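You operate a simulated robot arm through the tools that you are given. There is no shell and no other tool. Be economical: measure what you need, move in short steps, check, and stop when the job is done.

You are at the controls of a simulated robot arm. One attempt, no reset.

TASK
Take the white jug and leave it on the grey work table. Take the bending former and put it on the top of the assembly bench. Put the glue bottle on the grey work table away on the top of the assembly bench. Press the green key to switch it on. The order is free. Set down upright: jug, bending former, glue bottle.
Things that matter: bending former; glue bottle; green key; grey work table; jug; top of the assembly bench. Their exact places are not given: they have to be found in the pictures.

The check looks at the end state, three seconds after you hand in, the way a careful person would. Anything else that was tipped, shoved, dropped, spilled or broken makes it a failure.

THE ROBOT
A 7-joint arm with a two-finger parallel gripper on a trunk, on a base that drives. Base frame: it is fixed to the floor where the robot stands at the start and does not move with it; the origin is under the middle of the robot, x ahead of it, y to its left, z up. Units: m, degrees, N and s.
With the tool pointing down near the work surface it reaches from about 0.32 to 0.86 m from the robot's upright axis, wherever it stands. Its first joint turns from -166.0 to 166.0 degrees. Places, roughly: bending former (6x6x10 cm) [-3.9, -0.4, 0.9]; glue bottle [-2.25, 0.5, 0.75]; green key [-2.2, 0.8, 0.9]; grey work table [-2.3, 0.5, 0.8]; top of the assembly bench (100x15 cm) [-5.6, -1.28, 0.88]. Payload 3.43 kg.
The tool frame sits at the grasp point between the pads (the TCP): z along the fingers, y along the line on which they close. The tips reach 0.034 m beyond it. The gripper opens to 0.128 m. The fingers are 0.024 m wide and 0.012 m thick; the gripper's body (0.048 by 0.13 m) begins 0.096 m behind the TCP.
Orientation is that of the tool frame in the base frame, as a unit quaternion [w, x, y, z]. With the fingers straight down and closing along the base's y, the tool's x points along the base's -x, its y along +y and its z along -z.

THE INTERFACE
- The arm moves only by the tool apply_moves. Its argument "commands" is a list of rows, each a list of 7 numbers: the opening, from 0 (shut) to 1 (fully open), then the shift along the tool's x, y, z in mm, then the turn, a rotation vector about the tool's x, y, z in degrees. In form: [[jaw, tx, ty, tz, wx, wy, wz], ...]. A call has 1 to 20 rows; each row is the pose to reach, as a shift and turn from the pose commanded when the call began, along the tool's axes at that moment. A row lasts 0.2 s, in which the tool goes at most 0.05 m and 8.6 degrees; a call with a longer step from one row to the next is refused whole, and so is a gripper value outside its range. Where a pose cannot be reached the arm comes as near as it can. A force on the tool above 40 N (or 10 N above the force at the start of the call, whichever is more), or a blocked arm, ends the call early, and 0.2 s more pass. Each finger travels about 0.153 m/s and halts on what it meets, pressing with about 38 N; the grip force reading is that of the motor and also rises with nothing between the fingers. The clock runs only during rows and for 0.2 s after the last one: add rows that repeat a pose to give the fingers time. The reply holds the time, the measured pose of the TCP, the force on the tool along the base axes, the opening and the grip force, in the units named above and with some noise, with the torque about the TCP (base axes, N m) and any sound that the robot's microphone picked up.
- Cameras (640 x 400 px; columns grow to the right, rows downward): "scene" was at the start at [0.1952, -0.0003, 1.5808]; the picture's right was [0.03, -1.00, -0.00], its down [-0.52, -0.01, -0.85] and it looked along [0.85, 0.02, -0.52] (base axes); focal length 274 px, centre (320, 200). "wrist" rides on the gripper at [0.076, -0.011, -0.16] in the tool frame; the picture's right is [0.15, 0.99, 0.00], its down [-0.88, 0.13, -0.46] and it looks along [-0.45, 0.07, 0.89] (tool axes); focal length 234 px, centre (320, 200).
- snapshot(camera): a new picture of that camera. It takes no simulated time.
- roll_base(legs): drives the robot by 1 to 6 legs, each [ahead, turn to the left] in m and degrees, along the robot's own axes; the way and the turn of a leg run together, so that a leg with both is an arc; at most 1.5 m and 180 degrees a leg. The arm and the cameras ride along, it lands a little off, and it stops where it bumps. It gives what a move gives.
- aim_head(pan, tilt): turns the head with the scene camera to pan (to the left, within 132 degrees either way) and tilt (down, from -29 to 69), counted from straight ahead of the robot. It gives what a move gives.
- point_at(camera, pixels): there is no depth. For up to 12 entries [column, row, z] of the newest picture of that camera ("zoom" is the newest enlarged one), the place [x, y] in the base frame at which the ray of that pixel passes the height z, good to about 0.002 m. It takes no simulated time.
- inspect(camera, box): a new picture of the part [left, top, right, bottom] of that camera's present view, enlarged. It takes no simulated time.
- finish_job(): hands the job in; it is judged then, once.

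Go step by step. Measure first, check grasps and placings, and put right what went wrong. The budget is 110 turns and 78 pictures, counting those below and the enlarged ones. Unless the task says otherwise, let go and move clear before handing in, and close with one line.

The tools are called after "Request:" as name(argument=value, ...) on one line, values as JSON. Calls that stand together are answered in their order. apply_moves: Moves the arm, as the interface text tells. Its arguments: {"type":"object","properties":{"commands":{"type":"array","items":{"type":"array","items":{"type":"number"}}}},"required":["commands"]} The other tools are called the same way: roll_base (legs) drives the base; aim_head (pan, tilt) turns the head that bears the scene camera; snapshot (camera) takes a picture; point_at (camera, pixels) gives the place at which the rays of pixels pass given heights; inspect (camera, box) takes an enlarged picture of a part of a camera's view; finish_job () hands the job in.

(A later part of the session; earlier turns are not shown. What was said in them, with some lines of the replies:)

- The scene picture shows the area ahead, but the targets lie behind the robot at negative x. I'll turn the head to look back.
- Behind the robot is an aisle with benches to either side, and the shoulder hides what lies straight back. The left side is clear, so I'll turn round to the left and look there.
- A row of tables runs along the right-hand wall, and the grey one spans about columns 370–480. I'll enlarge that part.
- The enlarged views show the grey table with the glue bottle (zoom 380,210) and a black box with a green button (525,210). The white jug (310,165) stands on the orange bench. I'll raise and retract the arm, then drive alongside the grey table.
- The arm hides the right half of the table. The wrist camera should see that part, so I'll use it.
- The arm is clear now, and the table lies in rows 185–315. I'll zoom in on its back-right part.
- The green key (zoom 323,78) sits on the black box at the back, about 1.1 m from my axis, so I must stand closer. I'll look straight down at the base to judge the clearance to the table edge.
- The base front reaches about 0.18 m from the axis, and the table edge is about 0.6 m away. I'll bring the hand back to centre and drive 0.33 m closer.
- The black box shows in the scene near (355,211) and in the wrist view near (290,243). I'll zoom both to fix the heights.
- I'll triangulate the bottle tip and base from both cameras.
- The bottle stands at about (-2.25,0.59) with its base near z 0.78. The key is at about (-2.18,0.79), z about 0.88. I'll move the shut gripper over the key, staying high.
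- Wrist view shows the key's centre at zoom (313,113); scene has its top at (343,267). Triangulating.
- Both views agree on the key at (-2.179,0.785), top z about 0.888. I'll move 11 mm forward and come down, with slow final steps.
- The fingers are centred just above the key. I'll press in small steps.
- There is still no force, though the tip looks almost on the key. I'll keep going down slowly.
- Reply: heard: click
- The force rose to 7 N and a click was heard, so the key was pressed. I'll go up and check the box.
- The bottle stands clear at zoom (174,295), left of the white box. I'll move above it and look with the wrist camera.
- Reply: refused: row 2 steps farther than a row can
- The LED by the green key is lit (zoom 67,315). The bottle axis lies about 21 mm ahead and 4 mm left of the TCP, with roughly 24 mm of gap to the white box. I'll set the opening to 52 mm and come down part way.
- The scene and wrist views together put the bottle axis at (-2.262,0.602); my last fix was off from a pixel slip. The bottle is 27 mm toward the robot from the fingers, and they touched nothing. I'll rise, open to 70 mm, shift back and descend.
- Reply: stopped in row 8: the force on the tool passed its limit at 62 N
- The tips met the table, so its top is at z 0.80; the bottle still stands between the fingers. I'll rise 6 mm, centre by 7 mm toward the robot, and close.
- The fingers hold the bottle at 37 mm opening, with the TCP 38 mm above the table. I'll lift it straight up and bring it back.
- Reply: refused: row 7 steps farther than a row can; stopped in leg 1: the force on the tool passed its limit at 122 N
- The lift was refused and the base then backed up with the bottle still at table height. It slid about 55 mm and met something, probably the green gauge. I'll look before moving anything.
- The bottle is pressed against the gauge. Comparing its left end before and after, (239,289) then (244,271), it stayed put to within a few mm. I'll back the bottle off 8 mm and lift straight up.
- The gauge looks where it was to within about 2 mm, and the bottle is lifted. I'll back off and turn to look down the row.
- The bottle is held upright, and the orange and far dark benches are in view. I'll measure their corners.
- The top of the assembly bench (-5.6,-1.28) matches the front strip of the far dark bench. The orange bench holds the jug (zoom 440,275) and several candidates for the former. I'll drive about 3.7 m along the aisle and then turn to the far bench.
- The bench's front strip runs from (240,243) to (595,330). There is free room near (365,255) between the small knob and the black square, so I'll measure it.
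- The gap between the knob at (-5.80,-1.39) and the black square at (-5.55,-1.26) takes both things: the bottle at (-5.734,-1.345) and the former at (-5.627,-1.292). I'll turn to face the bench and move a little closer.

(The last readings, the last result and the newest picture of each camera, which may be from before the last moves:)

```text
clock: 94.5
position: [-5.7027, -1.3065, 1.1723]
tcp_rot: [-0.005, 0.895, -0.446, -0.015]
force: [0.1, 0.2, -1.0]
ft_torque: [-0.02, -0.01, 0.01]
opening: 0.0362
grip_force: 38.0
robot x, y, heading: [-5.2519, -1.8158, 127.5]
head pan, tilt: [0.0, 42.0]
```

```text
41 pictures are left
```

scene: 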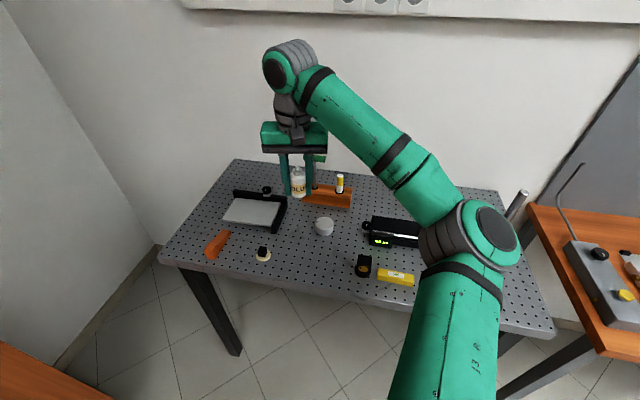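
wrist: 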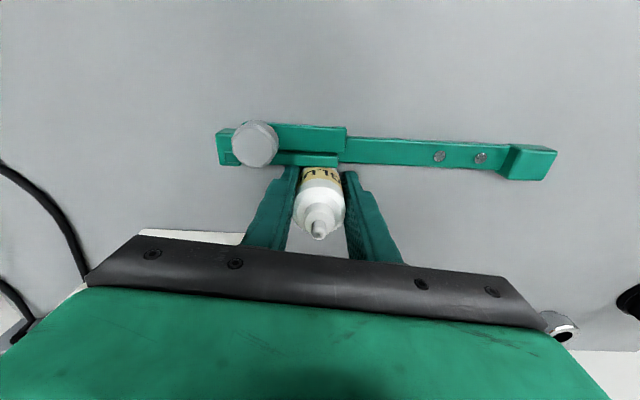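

I'll check the bench height by comparing the same features from this position.

Request:
point_at(camera="scene", pixels=[[263, 260, 0.88], [263, 260, 0.92], [363, 276, 0.88], [160, 255, 0.88], [160, 255, 0.92], [325, 234, 0.88]])

Request:
inspect(camera="scene", box=[150, 140, 390, 290])

```text
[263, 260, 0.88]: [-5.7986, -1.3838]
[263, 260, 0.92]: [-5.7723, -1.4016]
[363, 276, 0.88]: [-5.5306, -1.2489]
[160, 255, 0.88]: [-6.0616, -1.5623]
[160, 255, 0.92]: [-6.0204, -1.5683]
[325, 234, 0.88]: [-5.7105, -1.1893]
```

```text
2.67 times, centred on (270, 215) of scene
```

zoom: 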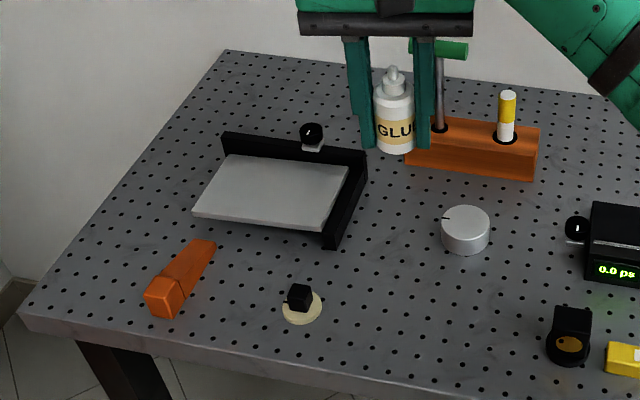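

The features agree at z 0.88. I'll correct the 2° tilt, carry the bottle over the free spot and lower it to just above the bench.

Request:
apply_moves(commands=[[0.15, 7, 16, 20, 0.3, 1.9, 0], [0.15, 14, 32, 40, 0.3, 1.9, 0], [0.15, 20, 47, 70, 0.3, 1.9, 0], [0.15, 20, 47, 115, 0.3, 1.9, 0], [0.15, 20, 47, 160, 0.3, 1.9, 0], [0.15, 20, 47, 200, 0.3, 1.9, 0], [0.15, 20, 47, 225, 0.3, 1.9, 0], [0.15, 20, 47, 238, 0.3, 1.9, 0], [0.15, 20, 47, 238, 0.3, 1.9, 0]])

Request:
inspect(camera="scene", box=[190, 180, 390, 305])

```text
clock: 96.5
position: [-5.7341, -1.3447, 0.9341]
tcp_rot: [0.001, 0.895, -0.446, 0.0]
force: [-0.3, 0.0, 0.1]
ft_torque: [0.02, 0.01, 0.0]
opening: 0.036
grip_force: 37.7
robot x, y, heading: [-5.2509, -1.8164, 127.3]
head pan, tilt: [0.0, 42.0]
```

```text
3.20 times, centred on (290, 242) of scene
```

zoom: 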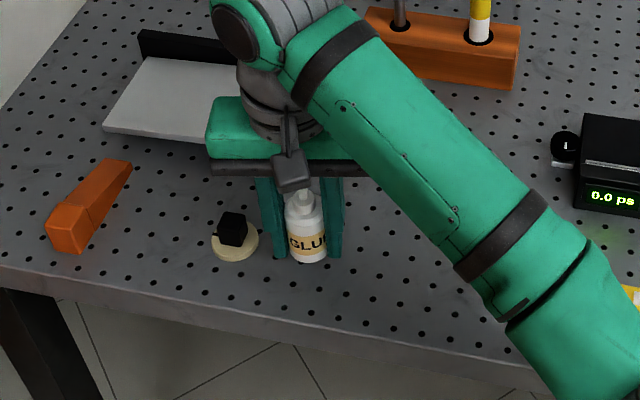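

The bottle hovers in the spot with the knob still clear on its left. I'll lower it slowly until contact.

Request:
apply_moves(commands=[[0.15, 0, 0, 4, 0, 0, 0], [0.15, 0, 0, 7, 0, 0, 0], [0.15, 0, 0, 9, 0, 0, 0], [0.15, 0, 0, 11, 0, 0, 0], [0.15, 0, 0, 12, 0, 0, 0], [0.15, 0, 0, 12, 0, 0, 0]])

```text
clock: 97.9
position: [-5.7353, -1.344, 0.9214]
tcp_rot: [0.0, 0.895, -0.446, 0.0]
force: [-0.3, -0.8, -2.1]
ft_torque: [-0.01, 0.01, 0.0]
opening: 0.0361
grip_force: 38.1
robot x, y, heading: [-5.2494, -1.8172, 127.2]
head pan, tilt: [0.0, 42.0]
```

Request:
apply_moves(commands=[[0.15, 0, 0, 1, 0, 0, 0], [0.15, 0, 0, 2, 0, 0, 0], [0.15, 0, 0, 3, 0, 0, 0], [0.15, 0, 0, 4, 0, 0, 0], [0.15, 0, 0, 4, 0, 0, 0]])

```text
clock: 99.1
position: [-5.7345, -1.3454, 0.9191]
tcp_rot: [0.0, 0.895, -0.447, -0.002]
force: [-0.1, -4.5, 24.1]
ft_torque: [-0.39, -0.11, 0.0]
opening: 0.0362
grip_force: 37.8
robot x, y, heading: [-5.2469, -1.8182, 127.1]
head pan, tilt: [0.0, 42.0]
```

The bottle is down, with 24 N at TCP z 0.919. I'll ease up 1.5 mm, open to 52 mm and rise.

Request:
apply_moves(commands=[[0.15, 0, 0, -1.5, 0, 0, 0], [0.3, 0, 0, -1.5, 0, 0, 0], [0.42, 0, 0, -1.5, 0, 0, 0], [0.42, 0, 0, -1.5, 0, 0, 0], [0.42, 0, 0, -20, 0, 0, 0], [0.42, 0, 0, -50, 0, 0, 0], [0.42, 0, 0, -90, 0, 0, 0], [0.42, 0, 0, -135, 0, 0, 0], [0.42, 0, 0, -180, 0, 0, 0], [0.42, 0, 0, -225, 0, 0, 0], [0.42, 40, 0, -250, 0, 0, 0], [0.42, 85, 0, -260, 0, 0, 0], [0.42, 130, 0, -270, 0, 0, 0], [0.42, 175, 0, -270, 0, 0, 0]])

Request:
inspect(camera="scene", box=[190, 180, 390, 305])

```text
clock: 102.1
position: [-5.6279, -1.4858, 1.1878]
tcp_rot: [0.001, 0.895, -0.446, 0.0]
force: [0.2, 0.7, -0.2]
ft_torque: [-0.01, -0.04, 0.01]
opening: 0.0539
grip_force: 0.1
robot x, y, heading: [-5.2459, -1.8161, 127.2]
head pan, tilt: [0.0, 42.0]
```

```text
3.20 times, centred on (290, 242) of scene
```

zoom: 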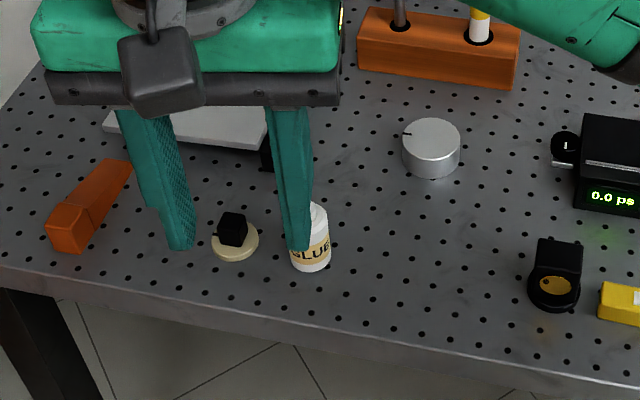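

The glue bottle stands upright at (310,240). Now I'll drive to the front of the orange bench for the former.

Request:
roll_base(legs=[[-0.15, 0], [0, -97], [1.5, 0], [0.25, 0], [0, 80]])

Request:
snapshot(camera="scene")

```text
clock: 120.5
position: [-3.9046, -0.6107, 1.1879]
tcp_rot: [-0.001, 0.82, -0.572, -0.001]
force: [-0.4, 0.5, -0.4]
ft_torque: [0.02, -0.01, 0.03]
opening: 0.0541
grip_force: 0.1
robot x, y, heading: [-3.6361, -1.0382, 111.1]
head pan, tilt: [0.0, 42.0]
```

```text
37 pictures are left
```

scene: 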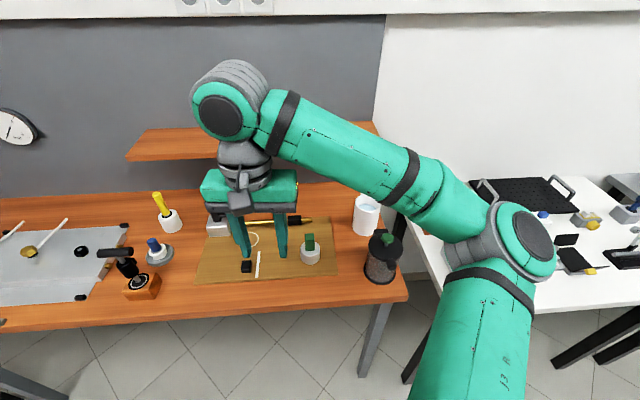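

Candidates for the former are at (310,250), (160,255) and (168,215). I'll get their coordinates and a closer view.

Request:
point_at(camera="scene", pixels=[[310, 262, 0.88], [160, 263, 0.88], [170, 229, 0.88], [367, 232, 0.88], [381, 278, 0.88], [218, 233, 0.88], [246, 270, 0.88], [405, 295, 0.88], [140, 295, 0.88]])

Request:
inspect(camera="scene", box=[90, 170, 410, 310])

Request:
inspect(camera="wrist", box=[100, 50, 540, 320])

```text
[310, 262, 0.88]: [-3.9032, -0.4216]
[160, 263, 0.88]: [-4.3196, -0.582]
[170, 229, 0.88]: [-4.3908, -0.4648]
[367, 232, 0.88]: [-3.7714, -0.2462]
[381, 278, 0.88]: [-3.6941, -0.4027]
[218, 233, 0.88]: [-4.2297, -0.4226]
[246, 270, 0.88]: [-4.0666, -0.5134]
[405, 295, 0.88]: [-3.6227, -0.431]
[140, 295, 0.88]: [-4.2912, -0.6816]
```

```text
2.00 times, centred on (250, 240) of scene
```

zoom: 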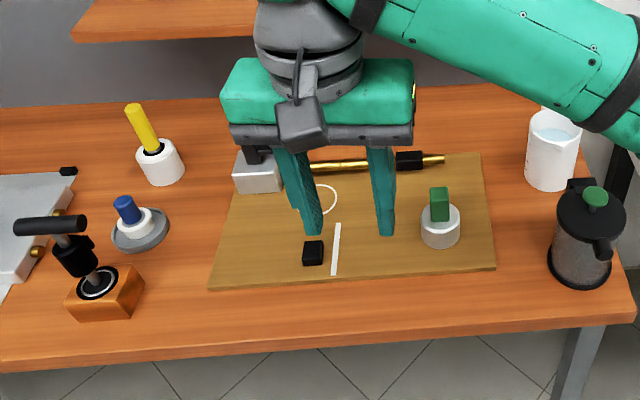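

```text
1.45 times, centred on (320, 185) of wrist
```

zoom: 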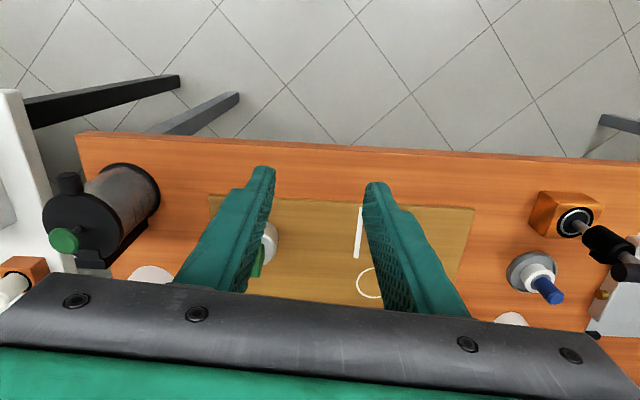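

The white cylinder with the green grip at zoom (440,225), about (-3.90,-0.42), matches the former. The jug at zoom (552,150) holds liquid, so I must keep it level. I'll move above the former and look.

Request:
apply_moves(commands=[[0.6, -40, -15, 0, 0, 0, 0], [0.8, -80, -30, 10, 0, 0, 0], [0.8, -120, -45, 30, 0, 0, 0], [0.8, -150, -58, 60, 0, 0, 0], [0.8, -175, -67, 95, 0, 0, 0], [0.8, -175, -67, 95, 0, 0, 0]])

Request:
inspect(camera="wrist", box=[160, 80, 480, 280])

Request:
point_at(camera="zoom", pixels=[[320, 200, 0.98], [320, 200, 0.88], [320, 100, 0.98], [320, 100, 0.88]])

```text
clock: 121.9
position: [-3.9019, -0.4234, 1.092]
tcp_rot: [-0.001, 0.82, -0.572, 0.0]
force: [0.1, -0.1, -1.1]
ft_torque: [0.0, -0.07, 0.02]
opening: 0.1022
grip_force: 0.1
robot x, y, heading: [-3.6366, -1.0393, 110.5]
head pan, tilt: [0.0, 42.0]
```

```text
2.00 times, centred on (320, 180) of wrist
```

zoom: 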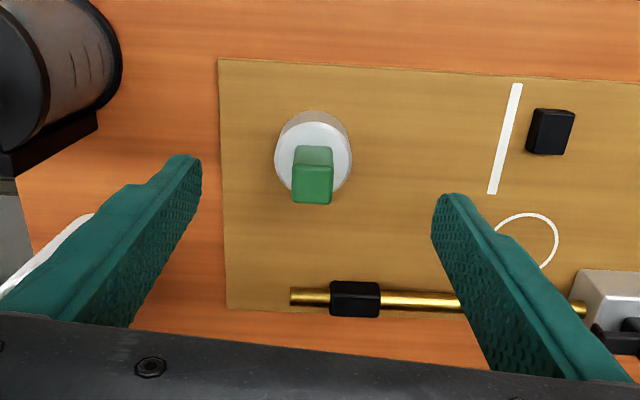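

```text
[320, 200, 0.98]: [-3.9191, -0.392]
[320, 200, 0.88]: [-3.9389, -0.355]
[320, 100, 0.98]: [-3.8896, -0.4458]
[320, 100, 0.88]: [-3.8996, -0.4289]
```

Both the green grip top (313,185) and the white cylinder top (313,158) give an axis at (-3.911,-0.400). I'll move 25 mm forward and descend around the cylinder.

Request:
apply_moves(commands=[[0.8, -25, 0, 0, 0, 0, 0], [0.8, -25, 0, 40, 0, 0, 0], [0.8, -25, 0, 80, 0, 0, 0], [0.8, -25, 0, 115, 0, 0, 0], [0.8, -25, 0, 135, 0, 0, 0], [0.8, -25, 0, 143, 0, 0, 0], [0.8, -25, 0, 150, 0, 0, 0], [0.8, -25, 0, 150, 0, 0, 0]])

Request:
inspect(camera="wrist", box=[160, 80, 480, 280])

```text
clock: 123.7
position: [-3.9113, -0.3995, 0.9427]
tcp_rot: [0.0, 0.82, -0.572, 0.0]
force: [-0.4, -0.5, -0.4]
ft_torque: [-0.01, 0.03, -0.01]
opening: 0.1024
grip_force: 0.0
robot x, y, heading: [-3.6405, -1.0365, 110.5]
head pan, tilt: [0.0, 42.0]
```

```text
2.00 times, centred on (320, 180) of wrist
```

zoom: 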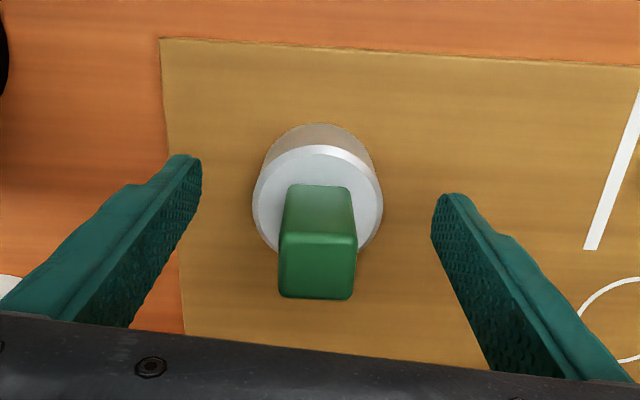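

The former is centred between the fingers. I'll go 8 mm lower and close.

Request:
apply_moves(commands=[[0.8, 0, 0, 4, 0, 0, 0], [0.8, 0, 0, 8, 0, 0, 0], [0.65, 0, 0, 8, 0, 0, 0], [0.5, 0, 0, 8, 0, 0, 0], [0.4, 0, 0, 8, 0, 0, 0], [0.3, 0, 0, 8, 0, 0, 0], [0.3, 0, 0, 8, 0, 0, 0]])

```text
clock: 125.3
position: [-3.9103, -0.3994, 0.934]
tcp_rot: [-0.001, 0.82, -0.573, 0.0]
force: [0.3, 0.6, -0.3]
ft_torque: [-0.01, 0.0, -0.01]
opening: 0.0587
grip_force: 37.5
robot x, y, heading: [-3.6389, -1.0338, 110.8]
head pan, tilt: [0.0, 42.0]
```

Gripped at 59 mm, which matches the 6 cm size. I'll lift and bring it back over the aisle.

Request:
apply_moves(commands=[[0.3, 0, 0, -10, 0, 0, 0], [0.3, 0, 0, -40, 0, 0, 0], [0.3, 0, 0, -85, 0, 0, 0], [0.3, 0, 0, -130, 0, 0, 0], [0.3, 0, 0, -175, 0, 0, 0], [0.3, 0, 0, -220, 0, 0, 0], [0.3, 0, 0, -260, 0, 0, 0], [0.3, 40, 0, -270, 0, 0, 0], [0.3, 85, 0, -270, 0, 0, 0], [0.3, 130, 0, -270, 0, 0, 0], [0.3, 170, 0, -270, 0, 0, 0]])

Request:
inspect(camera="scene", box=[150, 130, 410, 310])

```text
clock: 127.7
position: [-3.8534, -0.5586, 1.2042]
tcp_rot: [0.0, 0.82, -0.573, 0.0]
force: [0.9, -0.4, -2.7]
ft_torque: [-0.05, -0.03, 0.02]
opening: 0.0588
grip_force: 37.8
robot x, y, heading: [-3.6386, -1.0369, 110.5]
head pan, tilt: [0.0, 42.0]
```

```text
2.22 times, centred on (280, 220) of scene
```

zoom: 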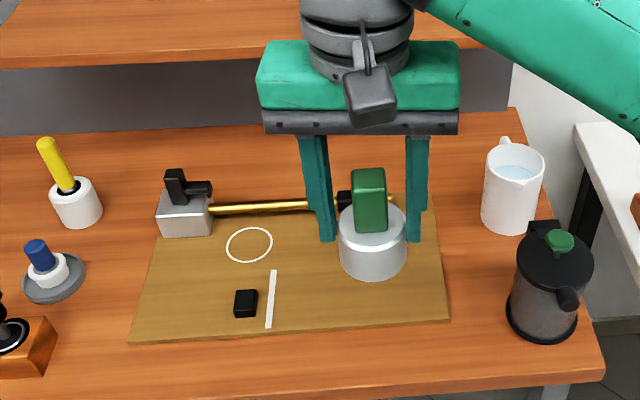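

The former is held straight. I'll drive back to the far bench.

Request:
roll_base(legs=[[0, 95.5], [1.5, 0], [0.28, 0], [0, -82]])

Request:
snapshot(camera="scene")

```text
clock: 145.2
position: [-5.5663, -1.3905, 1.2038]
tcp_rot: [0.0, 0.882, -0.471, 0.0]
force: [-0.2, -0.8, -1.1]
ft_torque: [-0.05, -0.01, 0.01]
opening: 0.0585
grip_force: 38.0
robot x, y, heading: [-5.2427, -1.8044, 124.6]
head pan, tilt: [0.0, 42.0]
```

```text
31 pictures are left
```

scene: 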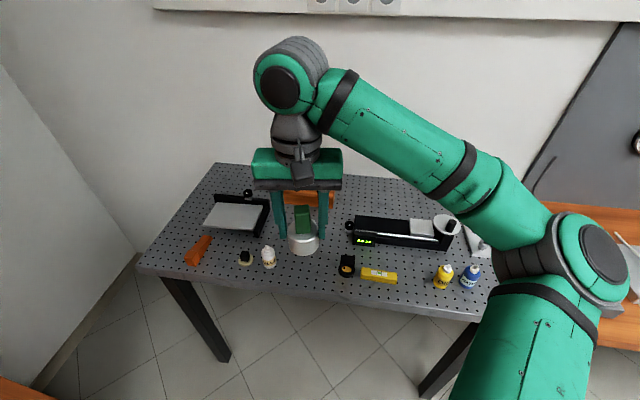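

Request:
point_at(camera="scene", pixels=[[269, 266, 0.88], [346, 275, 0.88], [244, 263, 0.88], [307, 268, 0.88], [372, 280, 0.88]])

```text
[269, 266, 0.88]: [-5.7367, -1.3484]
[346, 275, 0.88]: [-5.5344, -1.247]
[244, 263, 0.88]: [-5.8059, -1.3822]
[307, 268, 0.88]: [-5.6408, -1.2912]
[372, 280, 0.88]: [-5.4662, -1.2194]
```

The spot (-5.632,-1.294) is midway between the bottle and the black square. I'll move over it and lower to TCP z 0.94.

Request:
apply_moves(commands=[[0.3, -40, 0, 10, 0, 0, 0], [0.3, -80, 0, 30, 0, 0, 0], [0.3, -117, 1, 50, 0, 0, 0], [0.3, -117, 1, 95, 0, 0, 0], [0.3, -117, 1, 140, 0, 0, 0], [0.3, -117, 1, 185, 0, 0, 0], [0.3, -117, 1, 220, 0, 0, 0], [0.3, -117, 1, 245, 0, 0, 0], [0.3, -117, 1, 258, 0, 0, 0], [0.3, -117, 1, 264, 0, 0, 0], [0.3, -117, 1, 264, 0, 0, 0]])

Request:
inspect(camera="scene", box=[220, 200, 380, 300])

```text
clock: 147.6
position: [-5.6303, -1.2923, 0.9412]
tcp_rot: [-0.001, 0.882, -0.471, -0.002]
force: [0.5, 1.1, 23.3]
ft_torque: [0.32, 0.18, -0.24]
opening: 0.0579
grip_force: 38.3
robot x, y, heading: [-5.2401, -1.8071, 124.0]
head pan, tilt: [0.0, 42.0]
```

```text
4.00 times, centred on (300, 250) of scene
```

zoom: 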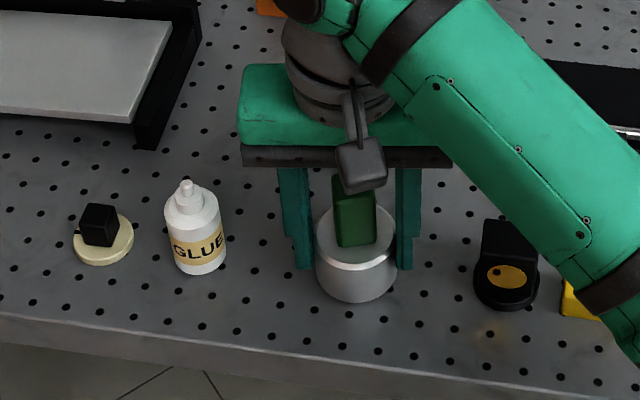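

The former is already resting on the bench, with 23 N upward. I'll ease up 1 mm, open gently and rise.

Request:
apply_moves(commands=[[0.3, 0, 0, -1.5, 0, 0, 0], [0.5, 0, 0, -1.5, 0, 0, 0], [0.62, 0, 0, -1.5, 0, 0, 0], [0.62, 0, 0, -1.5, 0, 0, 0], [0.62, 0, 0, -30, 0, 0, 0], [0.62, 0, 0, -75, 0, 0, 0], [0.62, 0, 0, -120, 0, 0, 0], [0.62, 0, 0, -165, 0, 0, 0], [0.62, 0, 0, -210, 0, 0, 0], [0.62, 0, 0, -250, 0, 0, 0], [0.62, 40, 0, -260, 0, 0, 0], [0.62, 85, 0, -260, 0, 0, 0], [0.62, 130, 0, -260, 0, 0, 0]])

Request:
inspect(camera="scene", box=[180, 180, 420, 310])

```text
clock: 150.4
position: [-5.5579, -1.4024, 1.1982]
tcp_rot: [-0.001, 0.882, -0.471, 0.0]
force: [0.3, 0.0, 0.4]
ft_torque: [-0.01, 0.0, 0.01]
opening: 0.0795
grip_force: 0.1
robot x, y, heading: [-5.2412, -1.8028, 123.9]
head pan, tilt: [0.0, 42.0]
```

```text
2.67 times, centred on (300, 245) of scene
```

zoom: 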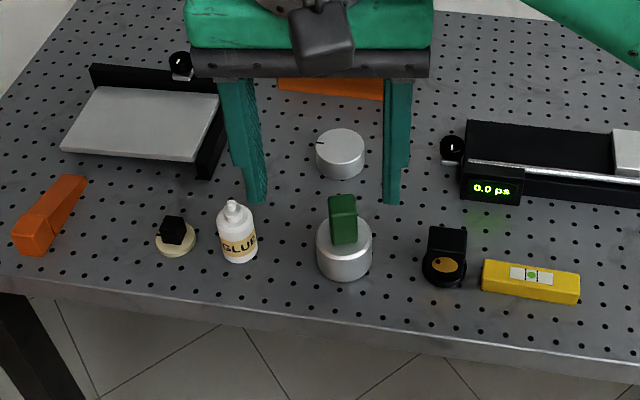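

Both the bottle and the former stand well on the bench. Next is the jug, so I'll drive in front of its end of the orange bench.

Request:
roll_base(legs=[[-0.15, 0], [0, -98], [1.5, 0], [0.45, 0], [0, 85]])

Request:
snapshot(camera="scene")

```text
clock: 170.0
position: [-3.5869, -0.6207, 1.1992]
tcp_rot: [0.0, 0.819, -0.574, 0.0]
force: [0.6, -0.3, 0.1]
ft_torque: [0.0, 0.02, 0.02]
opening: 0.0796
grip_force: 0.1
robot x, y, heading: [-3.3818, -1.0883, 110.2]
head pan, tilt: [0.0, 42.0]
```

```text
28 pictures are left
```

scene: 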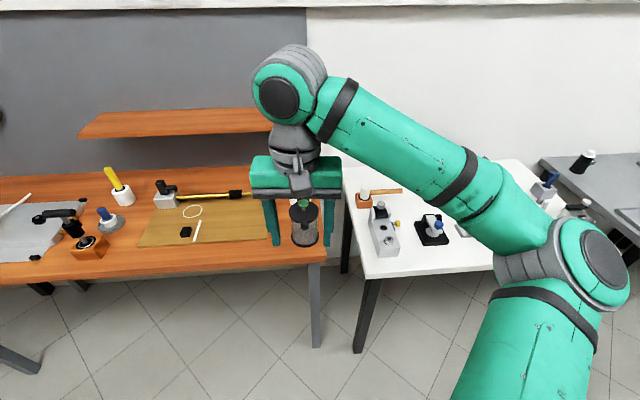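

The hand hides the jug. The shelf's front edge is at z 1.11, about 17 cm behind the jug's axis, so the approach is clear. I'll drive 0.25 m forward and look with the wrist camera.

Request:
roll_base(legs=[[0.25, 0]])

Request:
snapshot(camera="wrist")

Request:
snapshot(camera="scene")

```text
clock: 171.9
position: [-3.676, -0.383, 1.199]
tcp_rot: [-0.001, 0.82, -0.573, 0.0]
force: [1.2, 0.2, -0.1]
ft_torque: [0.01, 0.01, 0.01]
opening: 0.0795
grip_force: 0.1
robot x, y, heading: [-3.4674, -0.8498, 110.4]
head pan, tilt: [0.0, 42.0]
```

```text
27 pictures are left
```

wrist: 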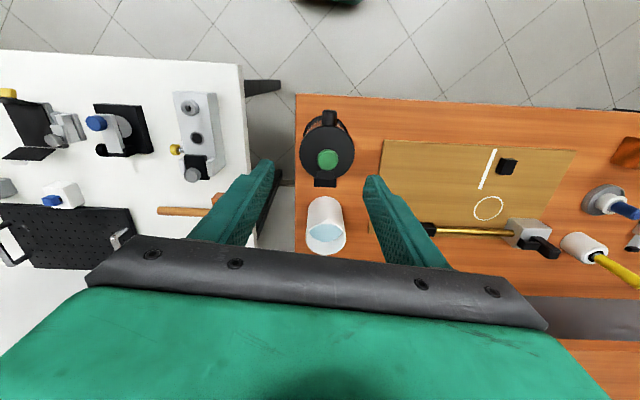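

```text
26 pictures are left
```

scene: 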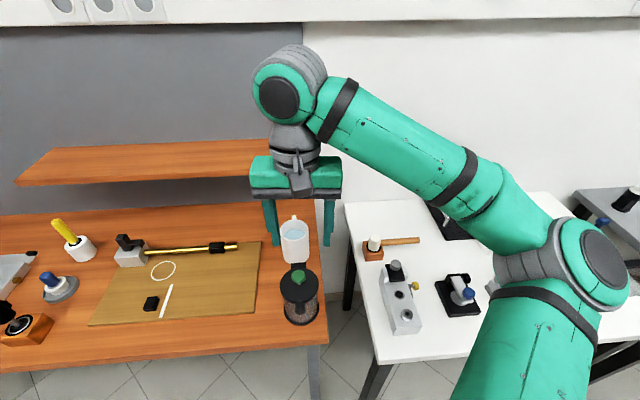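

The jug is visible between the fingers in the scene at (295,240), and in the wrist view with its rim at (325,236). I'll zoom in to get its shape and axis.

Request:
inspect(camera="scene", box=[255, 200, 335, 330])

Request:
point_at(camera="scene", pixels=[[295, 229, 1.0], [295, 229, 0.96], [295, 262, 0.87], [281, 230, 1.0], [309, 230, 1.0], [300, 318, 0.87]])

Request:
point_at(camera="wrist", pixels=[[326, 238, 1.0], [326, 238, 0.96], [325, 197, 0.87], [306, 238, 1.0], [346, 238, 1.0]])

```text
3.08 times, centred on (295, 265) of scene
```

zoom: 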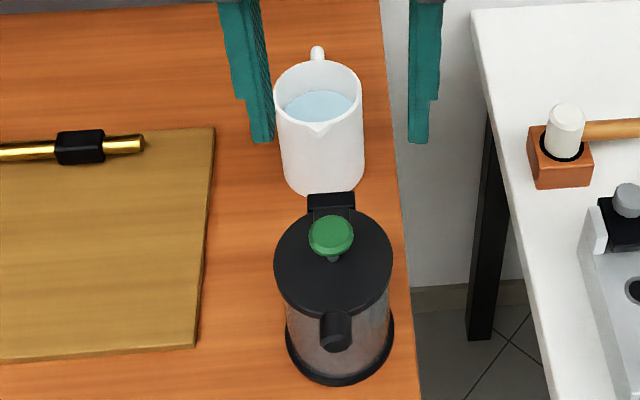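

```text
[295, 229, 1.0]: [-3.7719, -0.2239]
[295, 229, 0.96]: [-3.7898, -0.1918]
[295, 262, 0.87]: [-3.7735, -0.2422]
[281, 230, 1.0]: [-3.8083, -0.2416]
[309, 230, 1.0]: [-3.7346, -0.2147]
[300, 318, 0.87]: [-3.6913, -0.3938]
```

```text
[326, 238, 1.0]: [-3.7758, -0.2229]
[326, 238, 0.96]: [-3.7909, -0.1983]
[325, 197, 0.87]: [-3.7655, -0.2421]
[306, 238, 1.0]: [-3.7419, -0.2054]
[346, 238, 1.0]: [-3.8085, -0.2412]
```

The rim centre is at about (-3.778,-0.218), z 0.985, and 78 mm across, with the handle at the back. I'll open fully, move above it and check.

Request:
apply_moves(commands=[[0.8, -45, 8, 0, 0, 0, 0], [1, -90, 18, 10, 0, 0, 0], [1, -135, 28, 25, 0, 0, 0], [1, -175, 36, 45, 0, 0, 0], [1, -190, 39, 80, 0, 0, 0], [1, -190, 39, 120, 0, 0, 0], [1, -190, 39, 120, 0, 0, 0]])

Request:
inspect(camera="wrist", box=[160, 80, 480, 280])

Request:
point_at(camera="zoom", pixels=[[320, 200, 0.985], [320, 150, 0.985], [320, 250, 0.985], [320, 150, 0.87], [320, 100, 0.87]])

```text
clock: 173.5
position: [-3.7769, -0.2186, 1.0795]
tcp_rot: [0.0, 0.819, -0.573, 0.0]
force: [-1.5, -0.7, 0.0]
ft_torque: [-0.03, 0.03, -0.04]
opening: 0.1281
grip_force: 0.1
robot x, y, heading: [-3.4687, -0.8504, 110.3]
head pan, tilt: [0.0, 42.0]
```

```text
2.00 times, centred on (320, 180) of wrist
```

zoom: 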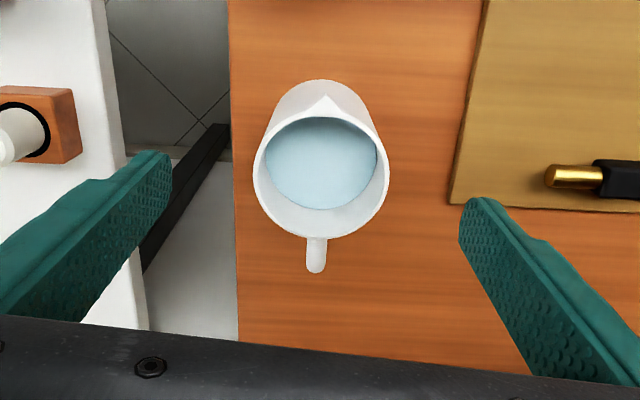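

```text
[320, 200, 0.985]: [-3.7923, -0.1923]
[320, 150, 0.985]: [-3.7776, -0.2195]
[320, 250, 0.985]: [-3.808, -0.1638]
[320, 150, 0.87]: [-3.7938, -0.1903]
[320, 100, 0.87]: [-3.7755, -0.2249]
```

The rim centre is at zoom (321,172), so the axis is 14 mm further ahead. I'll shift and lower the fingers around the body, keeping the handle at the back.

Request:
apply_moves(commands=[[1, -14, 1, 0, 0, 0, 0], [1, -14, 1, 40, 0, 0, 0], [1, -14, 1, 80, 0, 0, 0], [1, -14, 1, 110, 0, 0, 0], [1, -14, 1, 130, 0, 0, 0], [1, -14, 1, 143, 0, 0, 0], [1, -14, 1, 143, 0, 0, 0]])

Request:
inspect(camera="wrist", box=[160, 80, 480, 280])

Request:
inspect(camera="scene", box=[215, 160, 375, 280])

```text
clock: 175.1
position: [-3.7825, -0.205, 0.9363]
tcp_rot: [0.0, 0.819, -0.573, 0.0]
force: [0.7, -0.2, 0.9]
ft_torque: [0.0, 0.01, -0.01]
opening: 0.1281
grip_force: 0.1
robot x, y, heading: [-3.4676, -0.8513, 110.3]
head pan, tilt: [0.0, 42.0]
```

```text
2.00 times, centred on (320, 180) of wrist
```

zoom: 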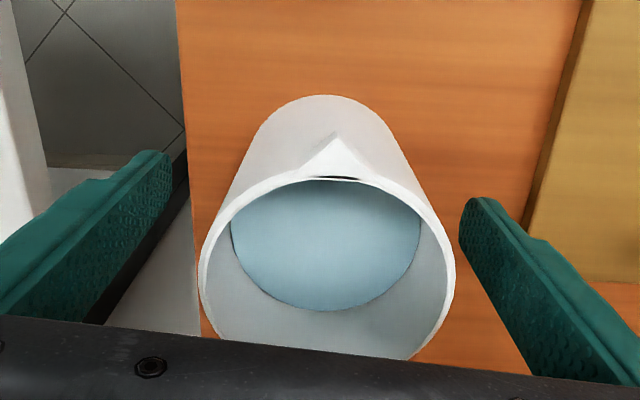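

```text
3.33 times, centred on (295, 220) of scene
```

zoom: 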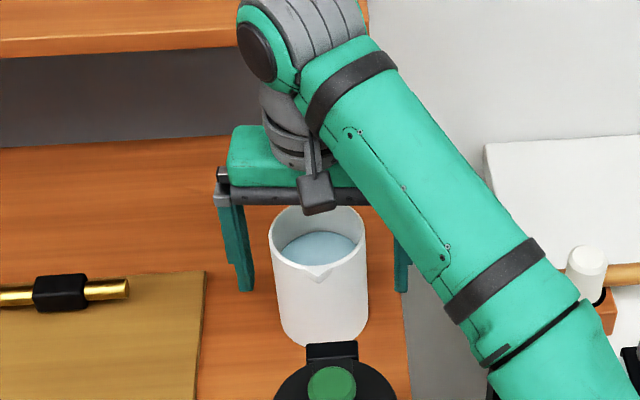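

The jug body is between the fingers, within about 5 mm of centre. I'll nudge 4 mm back and close slowly.

Request:
apply_moves(commands=[[1, 4, 0, 0, 0, 0, 0], [0.9, 4, 0, 0, 0, 0, 0], [0.8, 4, 0, 0, 0, 0, 0], [0.72, 4, 0, 0, 0, 0, 0], [0.66, 4, 0, 0, 0, 0, 0], [0.6, 4, 0, 0, 0, 0, 0], [0.54, 4, 0, 0, 0, 0, 0], [0.48, 4, 0, 0, 0, 0, 0], [0.45, 4, 0, 0, 0, 0, 0]])

```text
clock: 177.1
position: [-3.7814, -0.2095, 0.9358]
tcp_rot: [0.0, 0.819, -0.573, 0.001]
force: [0.8, -0.2, 0.6]
ft_torque: [0.1, -0.12, -0.06]
opening: 0.0828
grip_force: 38.0
robot x, y, heading: [-3.4679, -0.8577, 110.2]
head pan, tilt: [0.0, 42.0]
```

Gripped at 83 mm. I'll lift gently.

Request:
apply_moves(commands=[[0.45, 0, 0, -4, 0, 0, 0], [0.45, 0, 0, -12, 0, 0, 0], [0.45, 0, 0, -25, 0, 0, 0], [0.45, 0, 0, -40, 0, 0, 0], [0.45, 0, 0, -60, 0, 0, 0], [0.45, 0, 0, -80, 0, 0, 0], [0.45, 0, 0, -100, 0, 0, 0], [0.45, 0, 0, -120, 0, 0, 0], [0.45, 0, 0, -140, 0, 0, 0], [0.45, 0, 0, -160, 0, 0, 0], [0.45, 0, 0, -180, 0, 0, 0], [0.45, 0, 0, -195, 0, 0, 0], [0.45, 0, 0, -205, 0, 0, 0], [0.45, 0, 0, -210, 0, 0, 0]])

Request:
inspect(camera="scene", box=[195, 130, 395, 330])

```text
clock: 180.1
position: [-3.7824, -0.2096, 1.1453]
tcp_rot: [0.0, 0.819, -0.573, 0.0]
force: [0.4, 0.1, -3.6]
ft_torque: [-0.05, -0.05, 0.0]
opening: 0.0827
grip_force: 38.1
robot x, y, heading: [-3.4666, -0.8542, 110.4]
head pan, tilt: [0.0, 42.0]
```

```text
2.00 times, centred on (295, 230) of scene
```

zoom: 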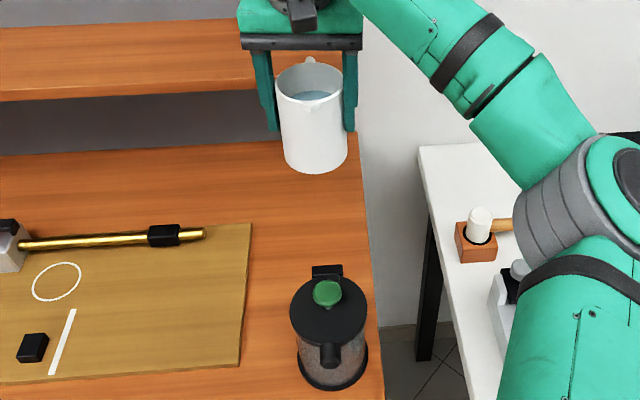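

The jug hangs level, and the press top is below its base. I'll raise it a little more, then back the base away.

Request:
apply_moves(commands=[[0.45, 0, 0, -15, 0, 0, 0], [0.45, 0, 0, -30, 0, 0, 0], [0.45, 0, 0, -45, 0, 0, 0], [0.45, 0, 0, -60, 0, 0, 0]])

```text
clock: 181.1
position: [-3.7814, -0.2092, 1.2052]
tcp_rot: [0.0, 0.819, -0.574, 0.0]
force: [0.2, 0.2, -3.7]
ft_torque: [-0.06, -0.04, 0.01]
opening: 0.0825
grip_force: 37.3
robot x, y, heading: [-3.4673, -0.8501, 110.4]
head pan, tilt: [0.0, 42.0]
```

Request:
roll_base(legs=[[-0.45, 0], [0, -83]])

Request:
snapshot(camera="scene")

```text
clock: 187.8
position: [-2.7116, -0.881, 1.2062]
tcp_rot: [0.001, -0.233, 0.972, 0.0]
force: [0.2, -0.1, -2.7]
ft_torque: [0.0, 0.04, -0.02]
opening: 0.0827
grip_force: 38.5
robot x, y, heading: [-3.3145, -1.2714, 27.3]
head pan, tilt: [0.0, 42.0]
```

```text
20 pictures are left
```

scene: 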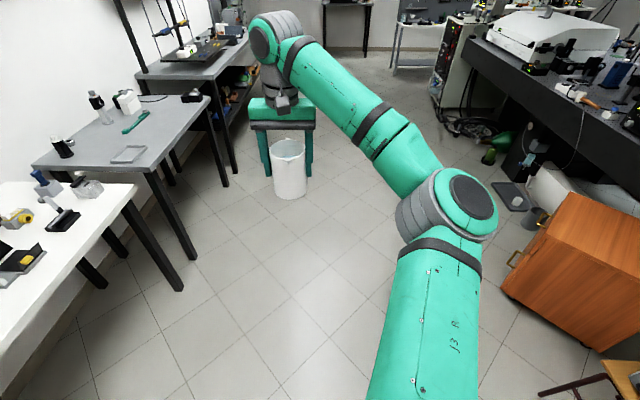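

The jug is level and the aisle ahead is clear. I'll drive on to the grey table and turn toward it.

Request:
roll_base(legs=[[1.5, 0], [0.2, 0], [0, 83]])

Request:
snapshot(camera="scene")

```text
clock: 200.5
position: [-2.1015, 0.1479, 1.207]
tcp_rot: [-0.001, 0.818, -0.575, 0.0]
force: [0.1, 0.6, -2.3]
ft_torque: [-0.02, -0.02, -0.01]
opening: 0.0824
grip_force: 37.9
robot x, y, heading: [-1.791, -0.495, 110.2]
head pan, tilt: [0.0, 42.0]
```

```text
19 pictures are left
```

scene: 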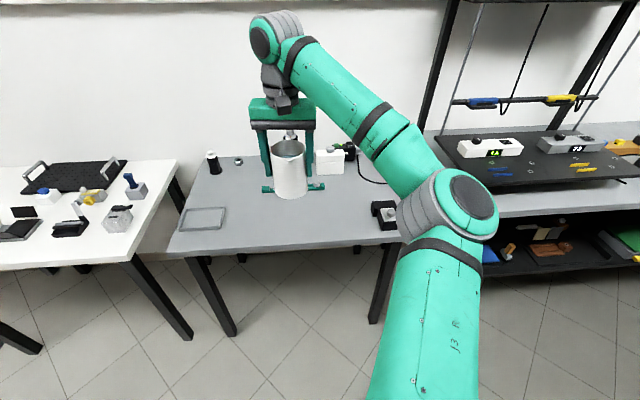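

I'll measure the free area between the tray, the gauge and the black device.

Request:
point_at(camera="scene", pixels=[[264, 193, 0.8], [324, 190, 0.8], [220, 229, 0.8], [225, 207, 0.8], [372, 218, 0.8], [380, 230, 0.8], [290, 222, 0.8], [168, 258, 0.8], [396, 243, 0.8]])

```text
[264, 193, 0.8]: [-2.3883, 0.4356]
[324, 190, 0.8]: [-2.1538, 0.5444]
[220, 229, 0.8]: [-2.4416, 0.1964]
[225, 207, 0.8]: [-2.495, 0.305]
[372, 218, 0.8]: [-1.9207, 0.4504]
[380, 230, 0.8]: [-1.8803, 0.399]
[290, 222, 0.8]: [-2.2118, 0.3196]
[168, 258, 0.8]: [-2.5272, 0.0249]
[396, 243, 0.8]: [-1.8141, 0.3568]
```

The target (-2.185,0.345) has at least 14 cm free all round. I'll drive 0.25 m forward.

Request:
roll_base(legs=[[0.25, 0]])

```text
clock: 202.3
position: [-2.1914, 0.385, 1.2049]
tcp_rot: [0.0, 0.82, -0.573, 0.001]
force: [0.0, -0.7, -3.2]
ft_torque: [-0.06, -0.03, 0.02]
opening: 0.0827
grip_force: 38.2
robot x, y, heading: [-1.8763, -0.2575, 110.3]
head pan, tilt: [0.0, 42.0]
```

The hand is nearly there. I'll shift 40 mm toward the robot and lower to TCP z 0.89.

Request:
apply_moves(commands=[[0.45, 20, 4, 10, 0, 0, 0], [0.45, 40, 8, 30, 0, 0, 0], [0.45, 40, 8, 60, 0, 0, 0], [0.45, 40, 8, 95, 0, 0, 0], [0.45, 40, 8, 130, 0, 0, 0], [0.45, 40, 8, 165, 0, 0, 0], [0.45, 40, 8, 200, 0, 0, 0], [0.45, 40, 8, 230, 0, 0, 0], [0.45, 40, 8, 260, 0, 0, 0], [0.45, 40, 8, 285, 0, 0, 0], [0.45, 40, 8, 302, 0, 0, 0], [0.45, 40, 8, 312, 0, 0, 0], [0.45, 40, 8, 314, 0, 0, 0], [0.45, 40, 8, 314, 0, 0, 0]])

Request:
inspect(camera="scene", box=[190, 150, 430, 300])

```text
clock: 205.3
position: [-2.1855, 0.3451, 0.8911]
tcp_rot: [0.0, 0.819, -0.573, 0.001]
force: [-0.3, -0.1, -2.4]
ft_torque: [-0.02, -0.04, 0.0]
opening: 0.0827
grip_force: 37.7
robot x, y, heading: [-1.8757, -0.2563, 110.4]
head pan, tilt: [0.0, 42.0]
```

```text
2.67 times, centred on (310, 225) of scene
```

zoom: 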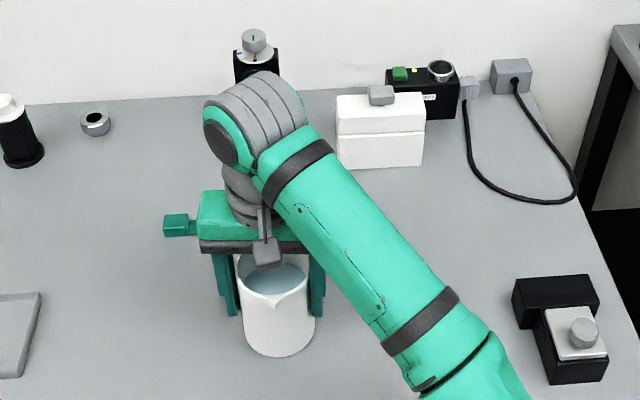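

The jug is just above the table in free space. I'll lower it in small steps until contact.

Request:
apply_moves(commands=[[0.45, 0, 0, 3, 0, 0, 0], [0.45, 0, 0, 6, 0, 0, 0], [0.45, 0, 0, 9, 0, 0, 0], [0.45, 0, 0, 11, 0, 0, 0], [0.45, 0, 0, 13, 0, 0, 0], [0.45, 0, 0, 13, 0, 0, 0]])

```text
clock: 206.7
position: [-2.1858, 0.345, 0.8788]
tcp_rot: [-0.001, 0.819, -0.574, -0.001]
force: [1.0, 2.7, 26.7]
ft_torque: [0.4, -0.01, -0.31]
opening: 0.0824
grip_force: 38.1
robot x, y, heading: [-1.8782, -0.2525, 110.5]
head pan, tilt: [0.0, 42.0]
```

The jug is on the table, with 27 N upward. I'll ease up 1.5 mm, open slowly and rise.

Request:
apply_moves(commands=[[0.45, 0, 0, -1.5, 0, 0, 0], [0.6, 0, 0, -1.5, 0, 0, 0], [0.68, 0, 0, -1.5, 0, 0, 0], [0.76, 0, 0, -1.5, 0, 0, 0], [0.86, 0, 0, -1.5, 0, 0, 0], [0.86, 0, 0, -1.5, 0, 0, 0], [0.86, 0, 0, -20, 0, 0, 0], [0.86, 0, 0, -50, 0, 0, 0], [0.86, 0, 0, -90, 0, 0, 0], [0.86, 0, 0, -135, 0, 0, 0], [0.86, 0, 0, -180, 0, 0, 0], [0.86, 0, 0, -225, 0, 0, 0], [0.86, 0, 0, -270, 0, 0, 0], [0.86, 0, 0, -310, 0, 0, 0]])

Request:
snapshot(camera="scene")

```text
clock: 209.7
position: [-2.1862, 0.3441, 1.1884]
tcp_rot: [0.0, 0.819, -0.574, 0.0]
force: [-0.4, 0.2, 0.3]
ft_torque: [0.0, -0.03, 0.0]
opening: 0.1102
grip_force: 0.0
robot x, y, heading: [-1.8764, -0.2554, 110.4]
head pan, tilt: [0.0, 42.0]
```

```text
17 pictures are left
```

scene: 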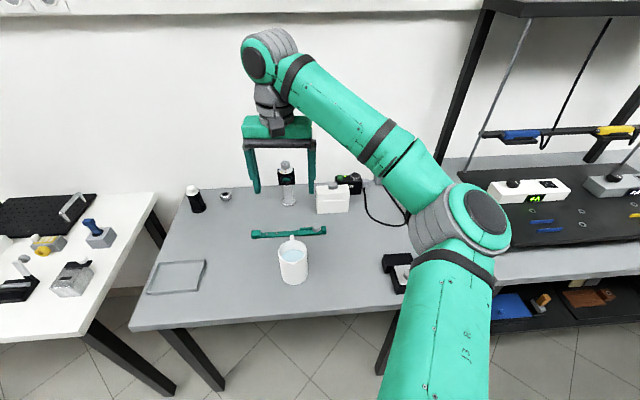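

The jug stands upright at (293,263). I'll back the robot off a little and zoom in to check the gauge, handle and key light.

Request:
roll_base(legs=[[-0.3, 0]])

Request:
aim_head(pan=0, tilt=40)

Request:
inspect(camera="scene", box=[215, 150, 375, 250])

Request:
point_at(camera="zoom", pixels=[[320, 200, 0.8], [200, 200, 0.8], [400, 200, 0.8]])

```text
clock: 211.8
position: [-2.0807, 0.0625, 1.1872]
tcp_rot: [0.0, 0.819, -0.574, 0.0]
force: [0.0, 0.0, -0.6]
ft_torque: [0.0, -0.02, 0.01]
opening: 0.1098
grip_force: 0.0
robot x, y, heading: [-1.7702, -0.5349, 110.6]
head pan, tilt: [0.0, 42.0]
```

```text
clock: 212.4
position: [-2.081, 0.0618, 1.1873]
tcp_rot: [0.0, 0.819, -0.573, 0.0]
force: [1.1, -0.4, 0.3]
ft_torque: [0.0, -0.02, 0.0]
opening: 0.1102
grip_force: 0.1
robot x, y, heading: [-1.7724, -0.5378, 110.6]
head pan, tilt: [0.0, 40.0]
```

```text
4.00 times, centred on (295, 200) of scene
```

zoom: 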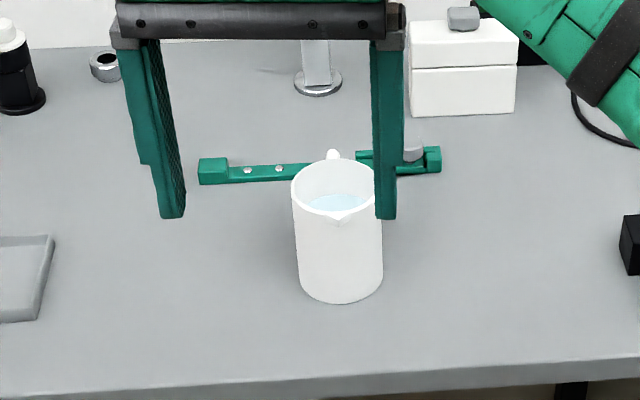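

```text
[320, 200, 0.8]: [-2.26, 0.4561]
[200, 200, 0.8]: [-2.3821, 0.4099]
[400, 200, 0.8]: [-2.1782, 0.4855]
```

The jug stands upright and clear, and the gauge, box and other things look in place. The key clicked with its light on, and the bottle and former are on the bench, so I'll hand in.

Request:
finish_job()

```text
The job is handed in.
```

I handed the job in. The jug is upright on the grey work table, the glue bottle and bending former are upright on the top of the assembly bench, and the green key clicked and its light came on. One slip on the way: the gripped glue bottle dragged about 55 mm into the green gauge on the grey table. The gauge moved by no more than a few millimetres as far as I could measure in the pictures.
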